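You operate a simulated robot arm through the tools that you are given. There is no shell and no other tool. Be economical: measure what you need, move in short steps, check, and stop when the job is done.

Carry out the task below with a simulated robot arm. There is one attempt and no reset: what you move stays moved.

TASK
Count the blue pads on the top of the crate table, then put as many of the foam blocks from the top of the crate table on the brown card divider there.
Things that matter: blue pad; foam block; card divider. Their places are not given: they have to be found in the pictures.

It is judged by the outcome, as a careful person would: the job done as asked, and still so three seconds after it is handed in. It fails if anything else is knocked over, pushed out of place, dropped, spilled or broken.

THE ROBOT
A 7-joint arm with a two-finger parallel gripper, fixed in place. Base frame: the origin is at the foot of the arm, x ahead of it, y to its left, z up; the work surface is at about z = 0. Lengths are in mm, angles in rad, forces in N, time in s.
With the tool pointing down near the work surface it reaches from about 240 to 620 mm from the base axis. Its first joint turns from -1.152 to 1.152 rad. Payload 2.6 kg.
Tool frame: the origin (TCP) lies between the finger pads and is the grasp point; the fingertips stand 30 mm ahead of it; z points along the fingers, y is the line along which they close. The gripper opens to 94 mm. The fingers are 28 mm wide and 10 mm thick; the gripper's body (50 by 96 mm) begins 55 mm behind the TCP.
Orientation is told as [roll, pitch, yaw] about the base's x, y, z axes, in that order, counted from this pose: with the fingers straight down and closing along the base's y, the tool's x points along the base's -x, its y along +y and its z along -z.

THE INTERFACE
- The arm moves only by the tool move_arm. Its argument "commands" is one flat list of numbers, 5 for each row, row after row: the finger opening in mm, from 0 to 94, then the shift along the tool's x, y, z in mm, then the turn about the tool's z in rad. In form: [fingers, dx, dy, dz, spin, fingers, dx, dy, dz, spin, ...]. A call has 1 to 20 rows; each row is the pose to reach, as a shift and turn from the pose commanded when the call began, along the tool's axes at that moment. A row lasts 0.2 s, in which the tool goes at most 50 mm and 0.15 rad; a call with a longer step from one row to the next is refused whole, and so is a gripper value outside its range. A pose out of reach is approached as far as the arm can. The call stops where the force on the tool passes 40 N (or 10 N more than at its start, if that is more) or the arm is blocked; 0.2 s more then pass. The fingers move at their own pace (about 72 mm/s each) and stop on an object; they squeeze with about 20 N. The grip force told is the motor's: it shows also when the fingers shut on nothing. Time passes only in rows, and 0.2 s behind the last, so rows that repeat a pose let the fingers close. It gives the time, the measured TCP pose, the force on the tool (base axes), the opening and the grip force at its end, in the units of the frame above (readings bear some noise).
- Cameras (640 x 400 px; columns grow to the right, rows downward): "scene" is fixed at [14.7, 423.4, 568.3]; the picture's right is [-0.88, -0.47, 0.00], its down [-0.24, 0.45, -0.86] and it looks along [0.40, -0.76, -0.51] (base axes); focal length 338 px, centre (320, 200). "wrist" rides on the gripper at [-37, 0, -58] in the tool frame; the picture's right is [0.00, -1.00, 0.00], its down [0.97, 0.00, -0.24] and it looks along [0.24, 0.00, 0.97] (tool axes); focal length 218 px, centre (320, 200).
- capture(camera): a new picture of that camera. No time passes.
- locate(camera, pixels): for up to 12 pixels [column, row] of the newest picture of that camera ("zoom" is the newest enlarged one), the place [x, y, z] in the base frame of the surface seen there, good to about 2 mm, but the place of the scene camera against the robot may be out by one fixed shift of up to 12 mm in any direction. No time passes.
- enlarge(camera, box): a new picture of the part [left, top, right, bottom] of that camera's present view, enlarged. No time passes.
- sign_off(): hands the job in; it is judged then, once.

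Work in short steps. Measure before you move; look again where a grasp or a placing could have gone wrong, and mend it. You have 60 turns and 26 pictures in all, the two below and enlarged ones among them. Open the gripper and draw the arm clear of the work before you hand the job in, unless the task says otherwise; then end with one line.

The tools are called after "Emit:" as name(argument=value, ...) on one line, values as JSON. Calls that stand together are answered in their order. move_arm: Moves the arm, as the interface text tells. Its arguments: {"type":"object","properties":{"commands":{"type":"array","items":{"type":"number"}}},"required":["commands"]} The other tools are called the same way: capture (camera) takes a picture; locate (camera, pixels) gives the place of the surface under pixels of a picture; enlarge (camera, box) takes an enlarged picture of a part of a camera's view; sign_off () hands the job in.

At the start:

```text
time: 0.0
position: [353.9, -164.2, 257.5]
orientation: [0.001, -0.001, -0.001]
contact_force: [-0.4, 0.2, 0.5]
grip_width: 93.8
gripper_force: 0.0
```

scene: 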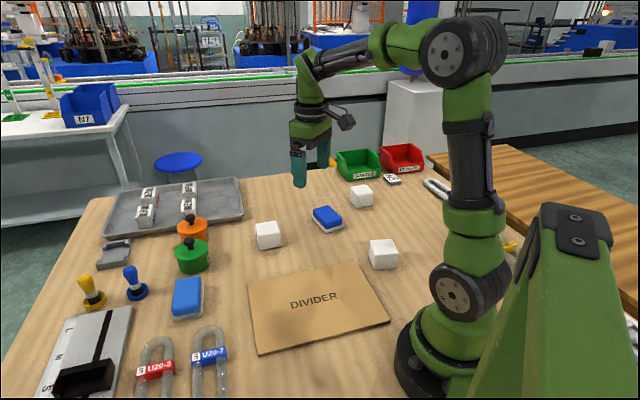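
wrist: 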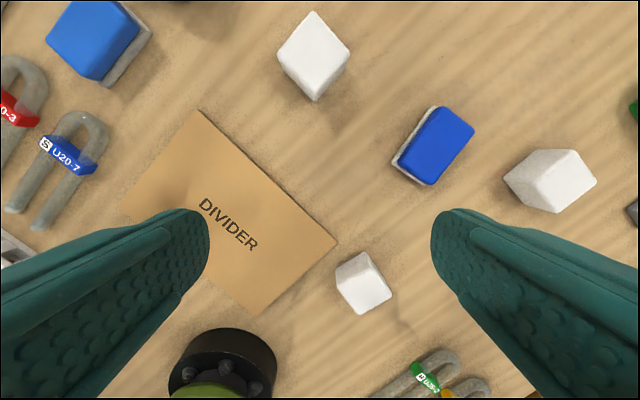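

The pictures show what look like two blue pads (scene 187,297 and 327,218) and three white blocks (268,235; 361,196; 383,254). I enlarge to check the count and for anything hidden.

Emit:
enlarge(camera="scene", box=[220, 140, 540, 340])

Emit:
enlarge(camera="scene", box=[30, 160, 270, 400])

Emit:
locate(camera="wrist", pixels=[[313, 50], [360, 280], [550, 175], [440, 140], [95, 35], [199, 110], [336, 242], [255, 314], [121, 200], [230, 225]])

Emit:
locate(camera="scene", pixels=[[268, 228], [361, 190], [383, 246], [327, 213], [187, 290], [248, 282], [357, 263], [389, 320], [259, 355]])

```text
2.00 times, centred on (380, 240) of scene
```

zoom: 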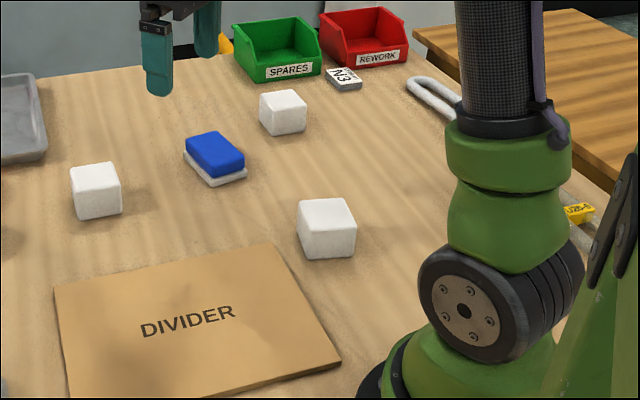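

```text
1.67 times, centred on (150, 280) of scene
```

zoom: 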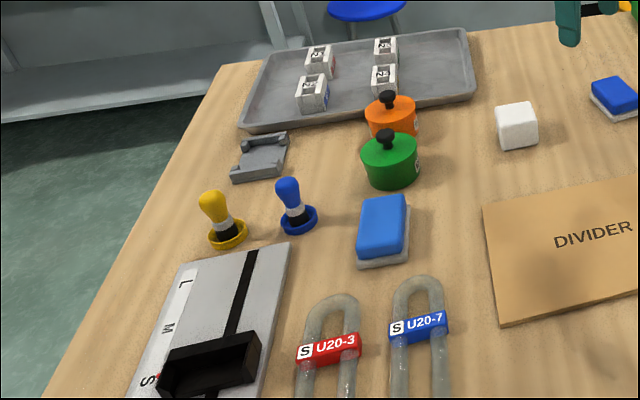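

```text
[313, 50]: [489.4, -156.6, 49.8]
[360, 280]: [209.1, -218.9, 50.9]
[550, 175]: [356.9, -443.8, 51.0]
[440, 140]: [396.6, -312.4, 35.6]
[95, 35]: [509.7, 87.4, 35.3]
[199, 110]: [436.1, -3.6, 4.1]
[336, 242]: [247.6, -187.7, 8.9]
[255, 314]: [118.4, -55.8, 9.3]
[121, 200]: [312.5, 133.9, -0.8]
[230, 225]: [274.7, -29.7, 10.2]
```

```text
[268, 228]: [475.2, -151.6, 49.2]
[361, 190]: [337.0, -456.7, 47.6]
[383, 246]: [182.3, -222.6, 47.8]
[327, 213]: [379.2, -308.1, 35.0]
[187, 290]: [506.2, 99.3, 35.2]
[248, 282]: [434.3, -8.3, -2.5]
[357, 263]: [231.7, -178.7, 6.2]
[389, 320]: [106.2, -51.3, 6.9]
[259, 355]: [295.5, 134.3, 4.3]
```

Two blue pads so far. Parts of the table are hidden from both cameras, behind the arm and behind the pots, so I swing right to survey that side.

Emit:
move_arm(commands=[94, 5, -45, -10, 0, 94, 10, -90, -20, 0, 94, 15, -135, -30, 0, 94, 20, -180, -40, 0, 94, 20, -180, -40, 0])

Emit:
capture(camera="wrist")

Emit:
capture(camera="scene")

```text
time: 1.2
position: [333.6, -345.1, 297.9]
orientation: [-0.001, 0.001, 0.0]
contact_force: [-0.3, -0.3, 0.9]
grip_width: 94.0
gripper_force: 0.1
```

```text
21 pictures are left
```

wrist: 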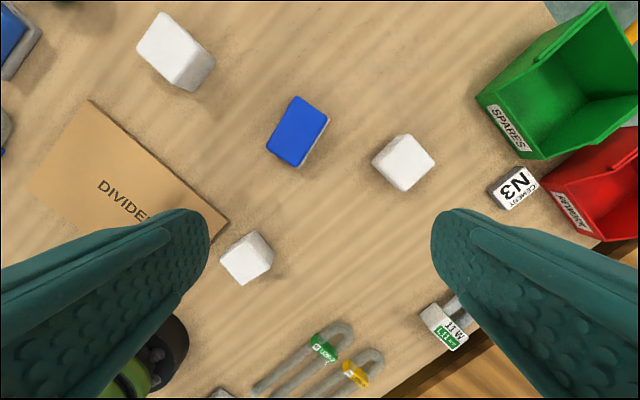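

```text
20 pictures are left
```

scene: 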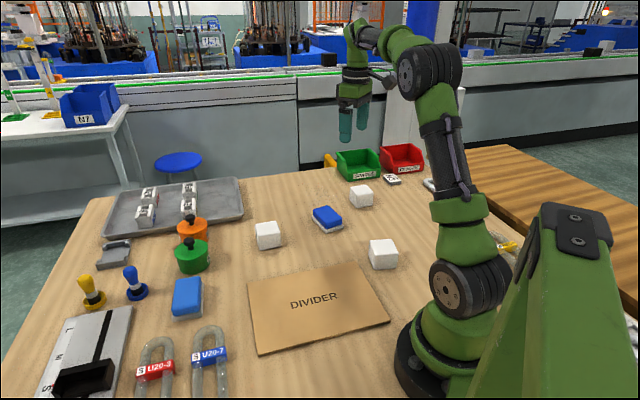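

At the wrist picture's lower edge (225,393) something white and grey is cut off, near the base on the right. I shift back toward the base to see that strip.

Emit:
move_arm(commands=[94, 40, 0, -10, 0, 94, 80, 0, -20, 0, 94, 120, 0, -30, 0, 94, 150, 0, -30, 0, 94, 150, 0, -30, 0])

Emit:
capture(camera="wrist")

```text
time: 2.4
position: [182.1, -344.0, 326.7]
orientation: [0.0, 0.0, 0.0]
contact_force: [-0.2, 0.1, 0.6]
grip_width: 94.2
gripper_force: 0.1
```

```text
19 pictures are left
```

wrist: 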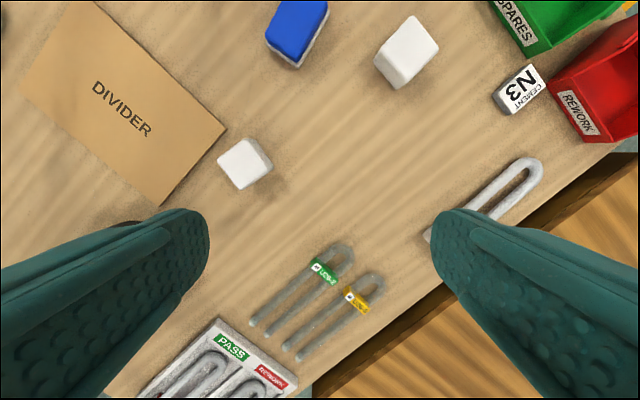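

No more pads on that side, only shackles and a pass/rework board. I now look over the left and far side, where the pots hide parts of the table.

Emit:
move_arm(commands=[94, -24, 35, 0, 0, 94, -48, 70, 0, 0, 94, -72, 105, 0, 0, 94, -96, 140, 0, 0, 94, -120, 175, 0, 0, 94, -144, 210, 0, 0, 94, -168, 245, 0, 0, 94, -192, 280, 0, 0, 94, -216, 315, 0, 0, 94, -240, 350, 0, 0, 94, -240, 390, 0, 0, 94, -240, 430, 0, 0, 94, -240, 430, 0, 0])

Emit:
capture(camera="wrist")

```text
time: 5.2
position: [423.7, 87.9, 326.6]
orientation: [0.001, 0.0, -0.001]
contact_force: [0.3, 0.2, 0.0]
grip_width: 93.8
gripper_force: 0.2
```

```text
18 pictures are left
```

wrist: 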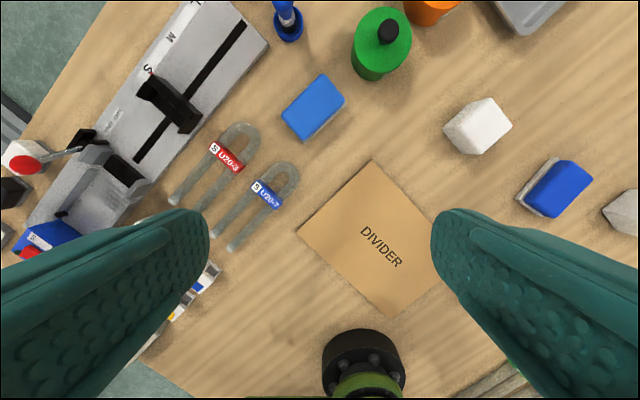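

Blue items appear at the lower left (45,238 and 205,278), outside the scene view. I move further left and back to identify them.

Emit:
move_arm(commands=[94, 35, 30, 0, 0, 94, 70, 60, 0, 0, 94, 105, 90, 0, 0, 94, 140, 120, 0, 0, 94, 170, 155, 0, 0, 94, 180, 200, 0, 0, 94, 180, 200, 0, 0])

Emit:
capture(camera="wrist")

```text
time: 6.8
position: [244.0, 287.2, 329.2]
orientation: [0.001, 0.002, 0.0]
contact_force: [-0.8, 0.2, 0.4]
grip_width: 94.1
gripper_force: 0.1
```

```text
17 pictures are left
```

wrist: 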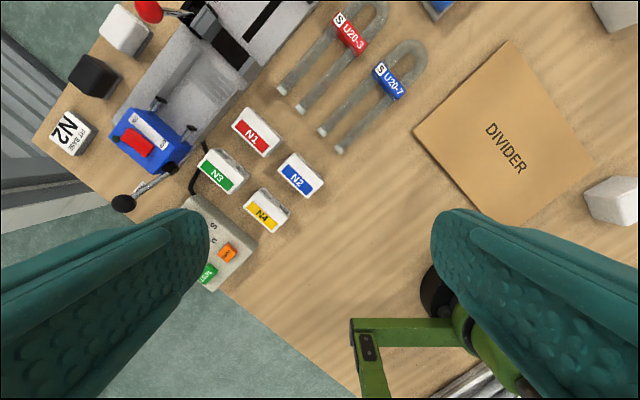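

Those are labelled cells (N1–N4), a clamp and a control box, with no blue pads among them. One strip is still unseen, behind the base at about y −150, so I check it on the way back.

Emit:
move_arm(commands=[94, -20, -40, 0, 0, 94, -40, -80, 0, 0, 94, -50, -125, 0, 0, 94, -50, -170, 0, 0, 94, -50, -215, 0, 0, 94, -50, -260, 0, 0, 94, -50, -305, 0, 0, 94, -45, -350, 0, 0, 94, -20, -390, 0, 0, 94, 10, -425, 0, 0, 94, 35, -450, 0, 0, 94, 35, -450, 0, 0])

Emit:
capture(camera="wrist")

```text
time: 9.4
position: [207.6, -164.2, 327.7]
orientation: [-0.001, -0.002, 0.001]
contact_force: [0.8, 0.2, -0.8]
grip_width: 94.1
gripper_force: 0.1
```

```text
16 pictures are left
```

wrist: 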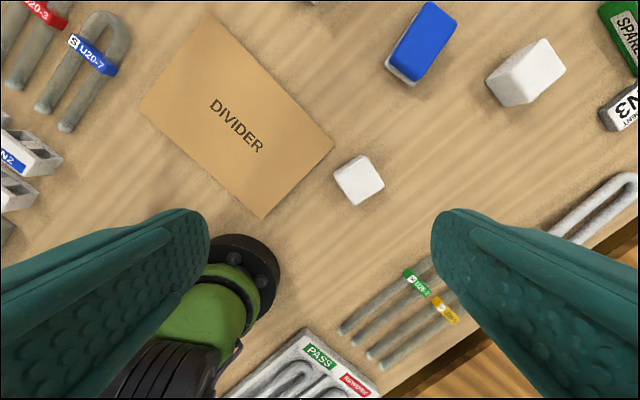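

No pads here either. I measure the near block (358,180), its top corners and the divider from this view.

Emit:
enlarge(camera="wrist", box=[318, 142, 398, 222])

Emit:
locate(camera="wrist", pixels=[[203, 15], [333, 145], [262, 217], [141, 103], [240, 120], [350, 176], [358, 180], [300, 180]])

```text
5.00 times, centred on (358, 182) of wrist
```

zoom: 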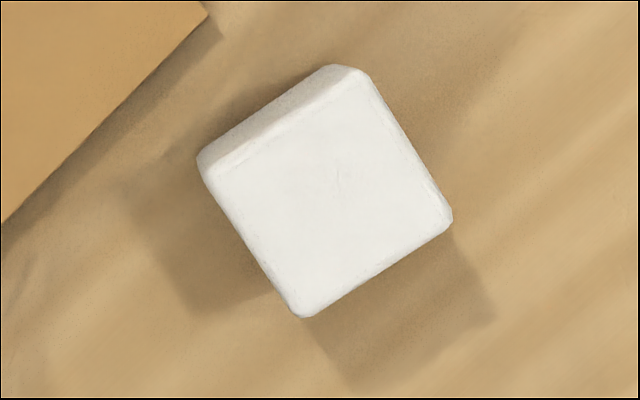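

```text
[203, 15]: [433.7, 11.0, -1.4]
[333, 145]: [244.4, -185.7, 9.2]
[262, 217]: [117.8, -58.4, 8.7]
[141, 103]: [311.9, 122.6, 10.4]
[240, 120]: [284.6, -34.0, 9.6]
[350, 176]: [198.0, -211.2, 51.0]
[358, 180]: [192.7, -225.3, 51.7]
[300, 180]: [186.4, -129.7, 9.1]
```

Emit:
locate(camera="zoom", pixels=[[357, 85], [440, 215], [305, 305], [220, 175], [400, 150], [262, 240], [285, 130], [370, 258], [330, 195], [560, 200]])

```text
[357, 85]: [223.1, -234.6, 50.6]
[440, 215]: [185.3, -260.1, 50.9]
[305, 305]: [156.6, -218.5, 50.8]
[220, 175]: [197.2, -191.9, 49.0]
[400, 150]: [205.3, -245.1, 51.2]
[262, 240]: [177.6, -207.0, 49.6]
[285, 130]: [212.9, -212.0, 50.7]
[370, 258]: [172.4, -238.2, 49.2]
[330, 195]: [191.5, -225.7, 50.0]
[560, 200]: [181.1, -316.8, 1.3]
```

The block is a 50 mm cube with its top centre at (191,−226) and its faces turned 34°. I move above it with spin +0.97 and the fingers at 76 mm, stopping high to check.

Emit:
move_arm(commands=[76, 3, -9, 30, 0.14, 76, 6, -18, 60, 0.28, 76, 9, -27, 90, 0.42, 76, 12, -36, 120, 0.56, 76, 15, -45, 150, 0.7, 76, 17, -54, 180, 0.84, 76, 17, -62, 205, 0.97, 76, 17, -62, 205, 0.97])

Emit:
capture(camera="wrist")

```text
time: 11.2
position: [193.2, -224.7, 124.1]
orientation: [0.001, 0.002, -0.971]
contact_force: [0.2, 0.3, -0.4]
grip_width: 76.2
gripper_force: 0.1
```

```text
14 pictures are left
```

wrist: 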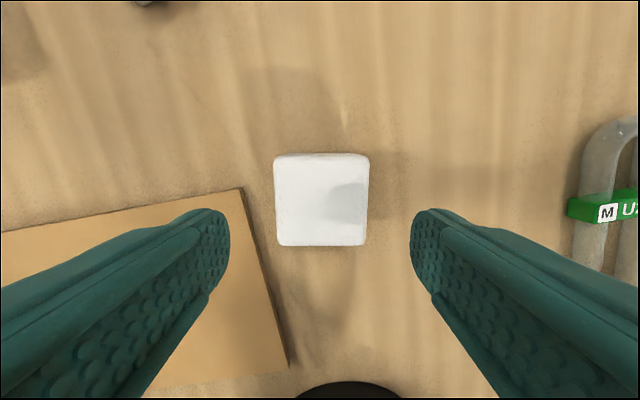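

The block is squared up and centred (column 321). I descend 88 mm and close.

Emit:
move_arm(commands=[76, 0, 0, 30, 0, 76, 0, 0, 60, 0, 76, 0, 0, 80, 0, 76, 0, 0, 88, 0, 76, 0, 0, 88, 0, 40, 0, 0, 88, 0, 40, 0, 0, 88, 0, 40, 0, 0, 88, 0])

```text
time: 13.0
position: [191.1, -225.1, 35.2]
orientation: [0.001, -0.001, -0.97]
contact_force: [0.1, -0.5, 0.5]
grip_width: 63.3
gripper_force: 19.8
```

The grip stopped at 63 mm, wider than expected, so I look before lifting.

Emit:
capture(camera="wrist")

Emit:
enlarge(camera="scene", box=[320, 190, 460, 290])

```text
13 pictures are left
```

wrist: 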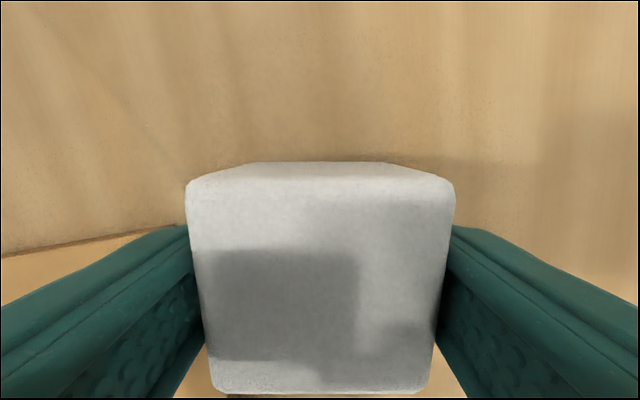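

```text
4.00 times, centred on (390, 240) of scene
```

zoom: 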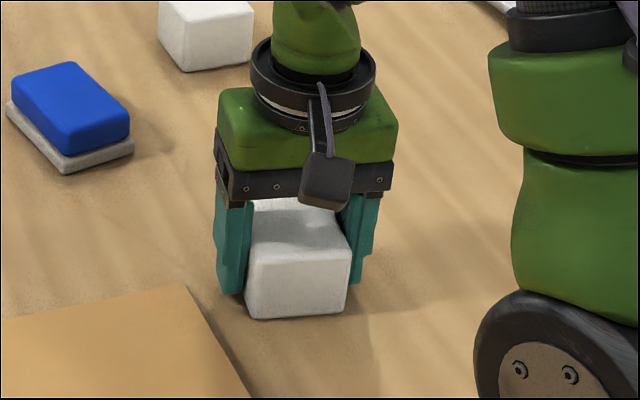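

The cube is about 60 mm wide and held well. I lift it and carry it to above (272,−78) on the divider.

Emit:
move_arm(commands=[40, 0, 0, -20, 0, 40, 0, 0, -50, 0, 40, 0, 0, -80, 0, 40, 15, 30, -80, 0, 40, 30, 60, -80, 0, 40, 45, 90, -80, 0, 40, 60, 120, -80, 0, 40, 75.5, 150, -80, 0, 40, 75.5, 150, -80, 0])

Emit:
capture(camera="scene")

```text
time: 15.0
position: [273.0, -79.1, 114.4]
orientation: [-0.002, -0.001, -0.97]
contact_force: [-0.4, -0.3, 0.1]
grip_width: 63.4
gripper_force: 20.4
```

```text
11 pictures are left
```

scene: 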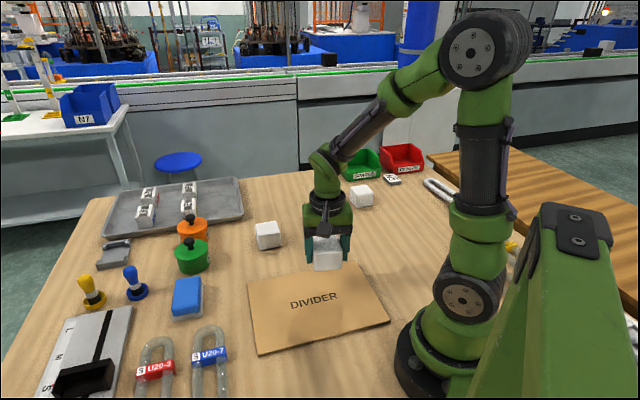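

It is held over the divider. I lower 70 mm to TCP z ≈ 44.5, open to 80 mm and rise.

Emit:
move_arm(commands=[40, 0, 0, 30, 0, 40, 0, 0, 55, 0, 40, 0, 0, 65, 0, 40, 0, 0, 68, 0, 40, 0, 0, 70, 0, 40, 0, 0, 70, 0])

```text
time: 16.4
position: [273.0, -77.8, 44.6]
orientation: [-0.001, 0.0, -0.97]
contact_force: [-0.6, -0.1, 0.3]
grip_width: 63.5
gripper_force: 19.9
```

There is no contact force yet, so I lower a few mm in small steps to find the surface.

Emit:
move_arm(commands=[40, 0, 0, 1, 0, 40, 0, 0, 1.5, 0, 40, 0, 0, 2, 0, 40, 0, 0, 2, 0])

```text
time: 17.4
position: [273.4, -76.4, 42.8]
orientation: [0.001, -0.001, -0.97]
contact_force: [-0.7, -0.7, 14.5]
grip_width: 63.1
gripper_force: 20.0
```

Contact reads 14.5 N, so the block is seated. I release it and rise.

Emit:
move_arm(commands=[72, 0, 0, -0.5, 0, 80, 0, 0, -0.5, 0, 80, 0, 0, -0.5, 0, 80, 0, 0, -30, 0, 80, 0, 0, -70, 0, 80, 0, 0, -110, 0, 80, 0, 0, -150, 0, 80, 0, 0, -190, 0, 80, 0, 0, -230, 0, 80, 0, 0, -230, 0])

Emit:
capture(camera="wrist")

```text
time: 19.6
position: [274.7, -75.4, 270.3]
orientation: [0.001, -0.001, -0.971]
contact_force: [-0.5, -0.6, -0.1]
grip_width: 80.0
gripper_force: 0.0
```

```text
10 pictures are left
```

wrist: 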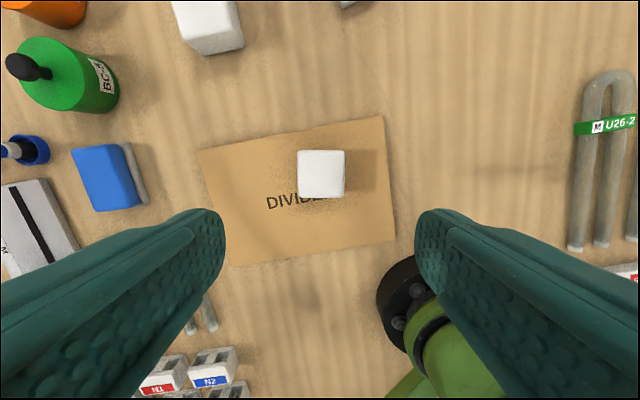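

The first block sits on the divider (320,175). I go high toward the far block (208,25), which also shows the area around the pots.

Emit:
move_arm(commands=[84, -34, 24, -5, 0, 84, -68, 47, -10, 0, 84, -102, 71, -10, 0, 84, -136, 94, -10, 0, 84, -172, 118, -10, 0, 84, -172, 118, -10, 0])

Emit:
capture(camera="wrist")

```text
time: 21.0
position: [466.4, -153.0, 282.6]
orientation: [0.001, 0.0, -0.97]
contact_force: [0.5, 1.1, 0.3]
grip_width: 84.0
gripper_force: 0.0
```

```text
9 pictures are left
```

wrist: 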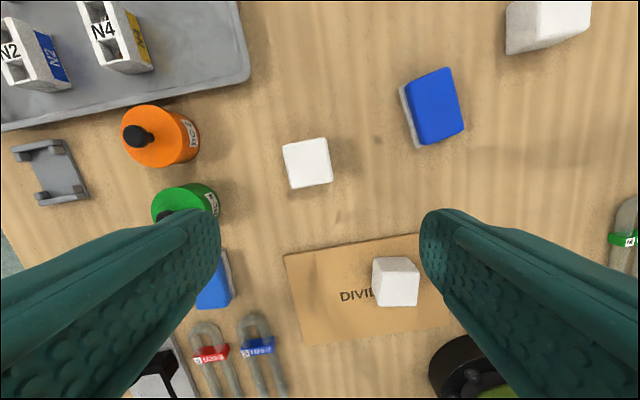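

No hidden pads by the pots, so the count is two. I measure the far block (307,163).

Emit:
enlarge(camera="wrist", box=[267, 123, 347, 203])

```text
5.00 times, centred on (307, 163) of wrist
```

zoom: 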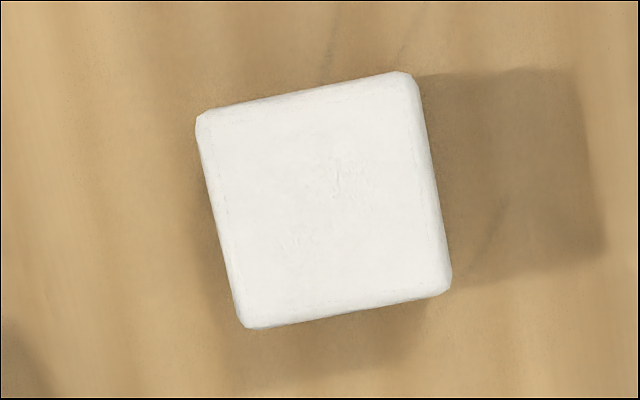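

Emit:
locate(camera="zoom", pixels=[[207, 118], [406, 82], [443, 284], [250, 318], [325, 200]])

Emit:
locate(camera="wrist", pixels=[[395, 268], [284, 254], [350, 290], [418, 234]])

```text
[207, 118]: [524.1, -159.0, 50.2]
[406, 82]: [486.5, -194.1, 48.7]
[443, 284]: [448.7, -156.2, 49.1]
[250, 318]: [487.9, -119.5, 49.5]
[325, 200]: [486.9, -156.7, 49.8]
```

```text
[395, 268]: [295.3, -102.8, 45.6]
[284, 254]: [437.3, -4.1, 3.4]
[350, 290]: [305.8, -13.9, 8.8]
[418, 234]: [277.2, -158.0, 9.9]
```

Block centre is (487,−157) with faces at 43°. I descend over it with spin −0.15 and check the alignment.

Emit:
move_arm(commands=[84, -5, 5, 40, -0.05, 84, -10, 10, 80, -0.1, 84, -15, 14.7, 120, -0.15, 84, -15, 14.7, 160, -0.15, 84, -15, 14.7, 160, -0.15])

Emit:
capture(camera="wrist")

```text
time: 22.2
position: [489.8, -156.7, 121.2]
orientation: [-0.001, 0.001, -0.821]
contact_force: [0.3, 0.0, -0.4]
grip_width: 84.0
gripper_force: 0.0
```

```text
7 pictures are left
```

wrist: 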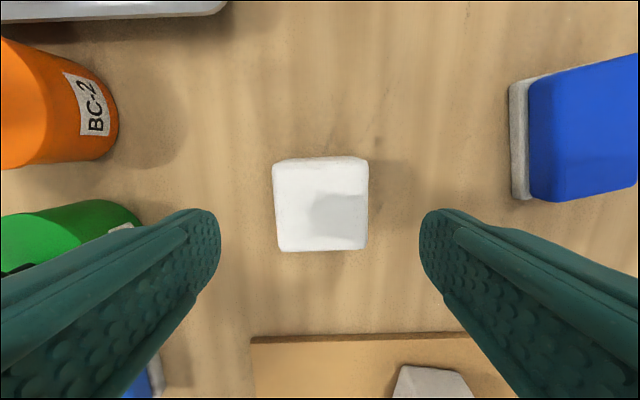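

It is aligned, and the pots and pad are clear of the fingers. I descend 85 mm, grip and lift.

Emit:
move_arm(commands=[84, 0, 0, 30, 0, 84, 0, 0, 60, 0, 84, 0, 0, 78, 0, 84, 0, 0, 85, 0, 84, 0, 0, 85, 0, 40, 0, 0, 85, 0, 40, 0, 0, 85, 0, 40, 0, 0, 85, 0, 40, 0, 0, 85, 0, 40, 0, 0, 65, 0, 40, 0, 0, 35, 0, 40, 0, 0, 0, 0, 40, 0, 0, 0, 0])

```text
time: 25.0
position: [487.6, -157.5, 121.9]
orientation: [-0.002, 0.001, -0.821]
contact_force: [-1.4, 0.1, 1.0]
grip_width: 63.5
gripper_force: 20.4
```

It is gripped and lifted (63.5 mm). I carry it to above (335,12) on the divider, clear of the first block.

Emit:
move_arm(commands=[40, 38, 0.5, -5, 0, 40, 76, 1, -5, 0, 40, 114, 1.5, -5, 0, 40, 152, 2, -5, 0, 40, 190, 3, -5, 0, 40, 228, 3.5, -5, 0, 40, 228, 3.5, -5, 0])

Emit:
capture(camera="scene")

```text
time: 26.6
position: [333.8, 12.1, 129.4]
orientation: [0.001, 0.0, -0.82]
contact_force: [-0.7, -0.1, -0.4]
grip_width: 63.3
gripper_force: 19.9
```

```text
6 pictures are left
```

scene: 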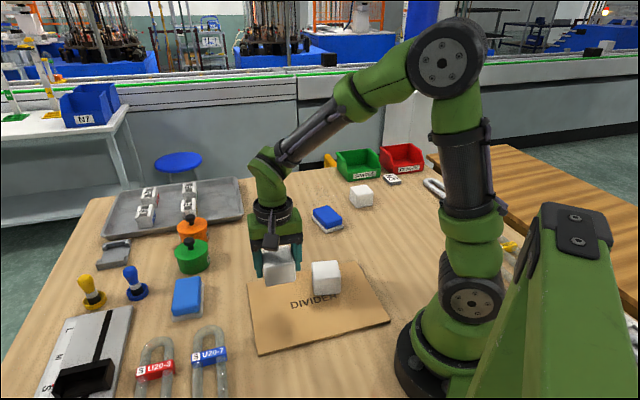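

It is over the divider's far-left part, clear of the first block. I lower to z ≈ 45.

Emit:
move_arm(commands=[40, 0, 0, 35, 0, 40, 0, 0, 65, 0, 40, 0, 0, 80, 0, 40, 0, 0, 83.5, 0, 40, 0, 0, 83.5, 0])

```text
time: 27.8
position: [336.3, 12.7, 44.3]
orientation: [0.002, -0.003, -0.821]
contact_force: [-1.6, 0.7, 13.8]
grip_width: 63.2
gripper_force: 20.1
```

The block is seated (13.8 N). I release it, rise and draw clear.

Emit:
move_arm(commands=[72, 0, 0, -0.5, 0, 78, 0, 0, -0.5, 0, 78, 0, 0, -0.5, 0, 78, 0, 0, -30, 0, 78, 0, 0, -70, 0, 78, 0, 0, -110, 0, 78, 0, 0, -150, 0, 78, 0, 0, -190, 0, 78, 0, 0, -225, 0, 78, 0, 0, -225, 0])

Emit:
capture(camera="scene")

Emit:
capture(camera="wrist")

```text
time: 30.0
position: [334.0, 10.5, 267.4]
orientation: [0.001, 0.0, -0.819]
contact_force: [-0.5, -0.5, -0.7]
grip_width: 78.0
gripper_force: 0.0
```

```text
5 pictures are left
```

scene: 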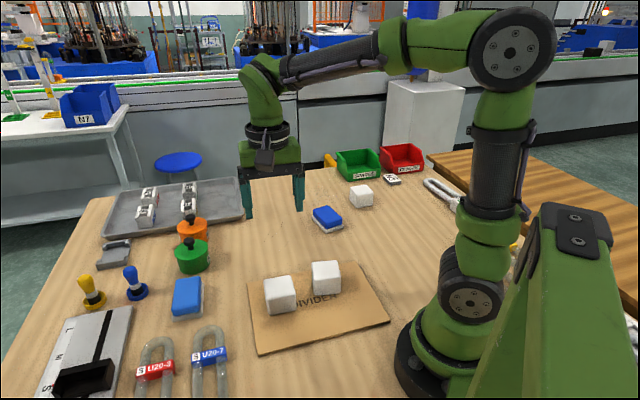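

```text
4 pictures are left
```

wrist: 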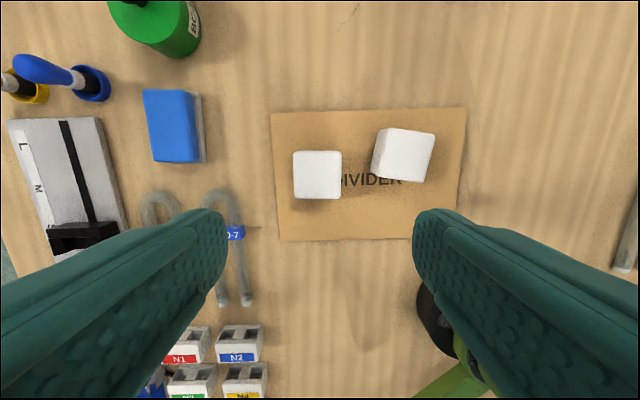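

Both blocks rest fully on the divider, nothing else has moved, and the arm is well above the work with the gripper open. I hand the job in.

Emit:
sign_off()

```text
The job is handed in.
```

I counted two blue pads on the crate table and put two foam blocks on the brown card divider; nothing else was disturbed.
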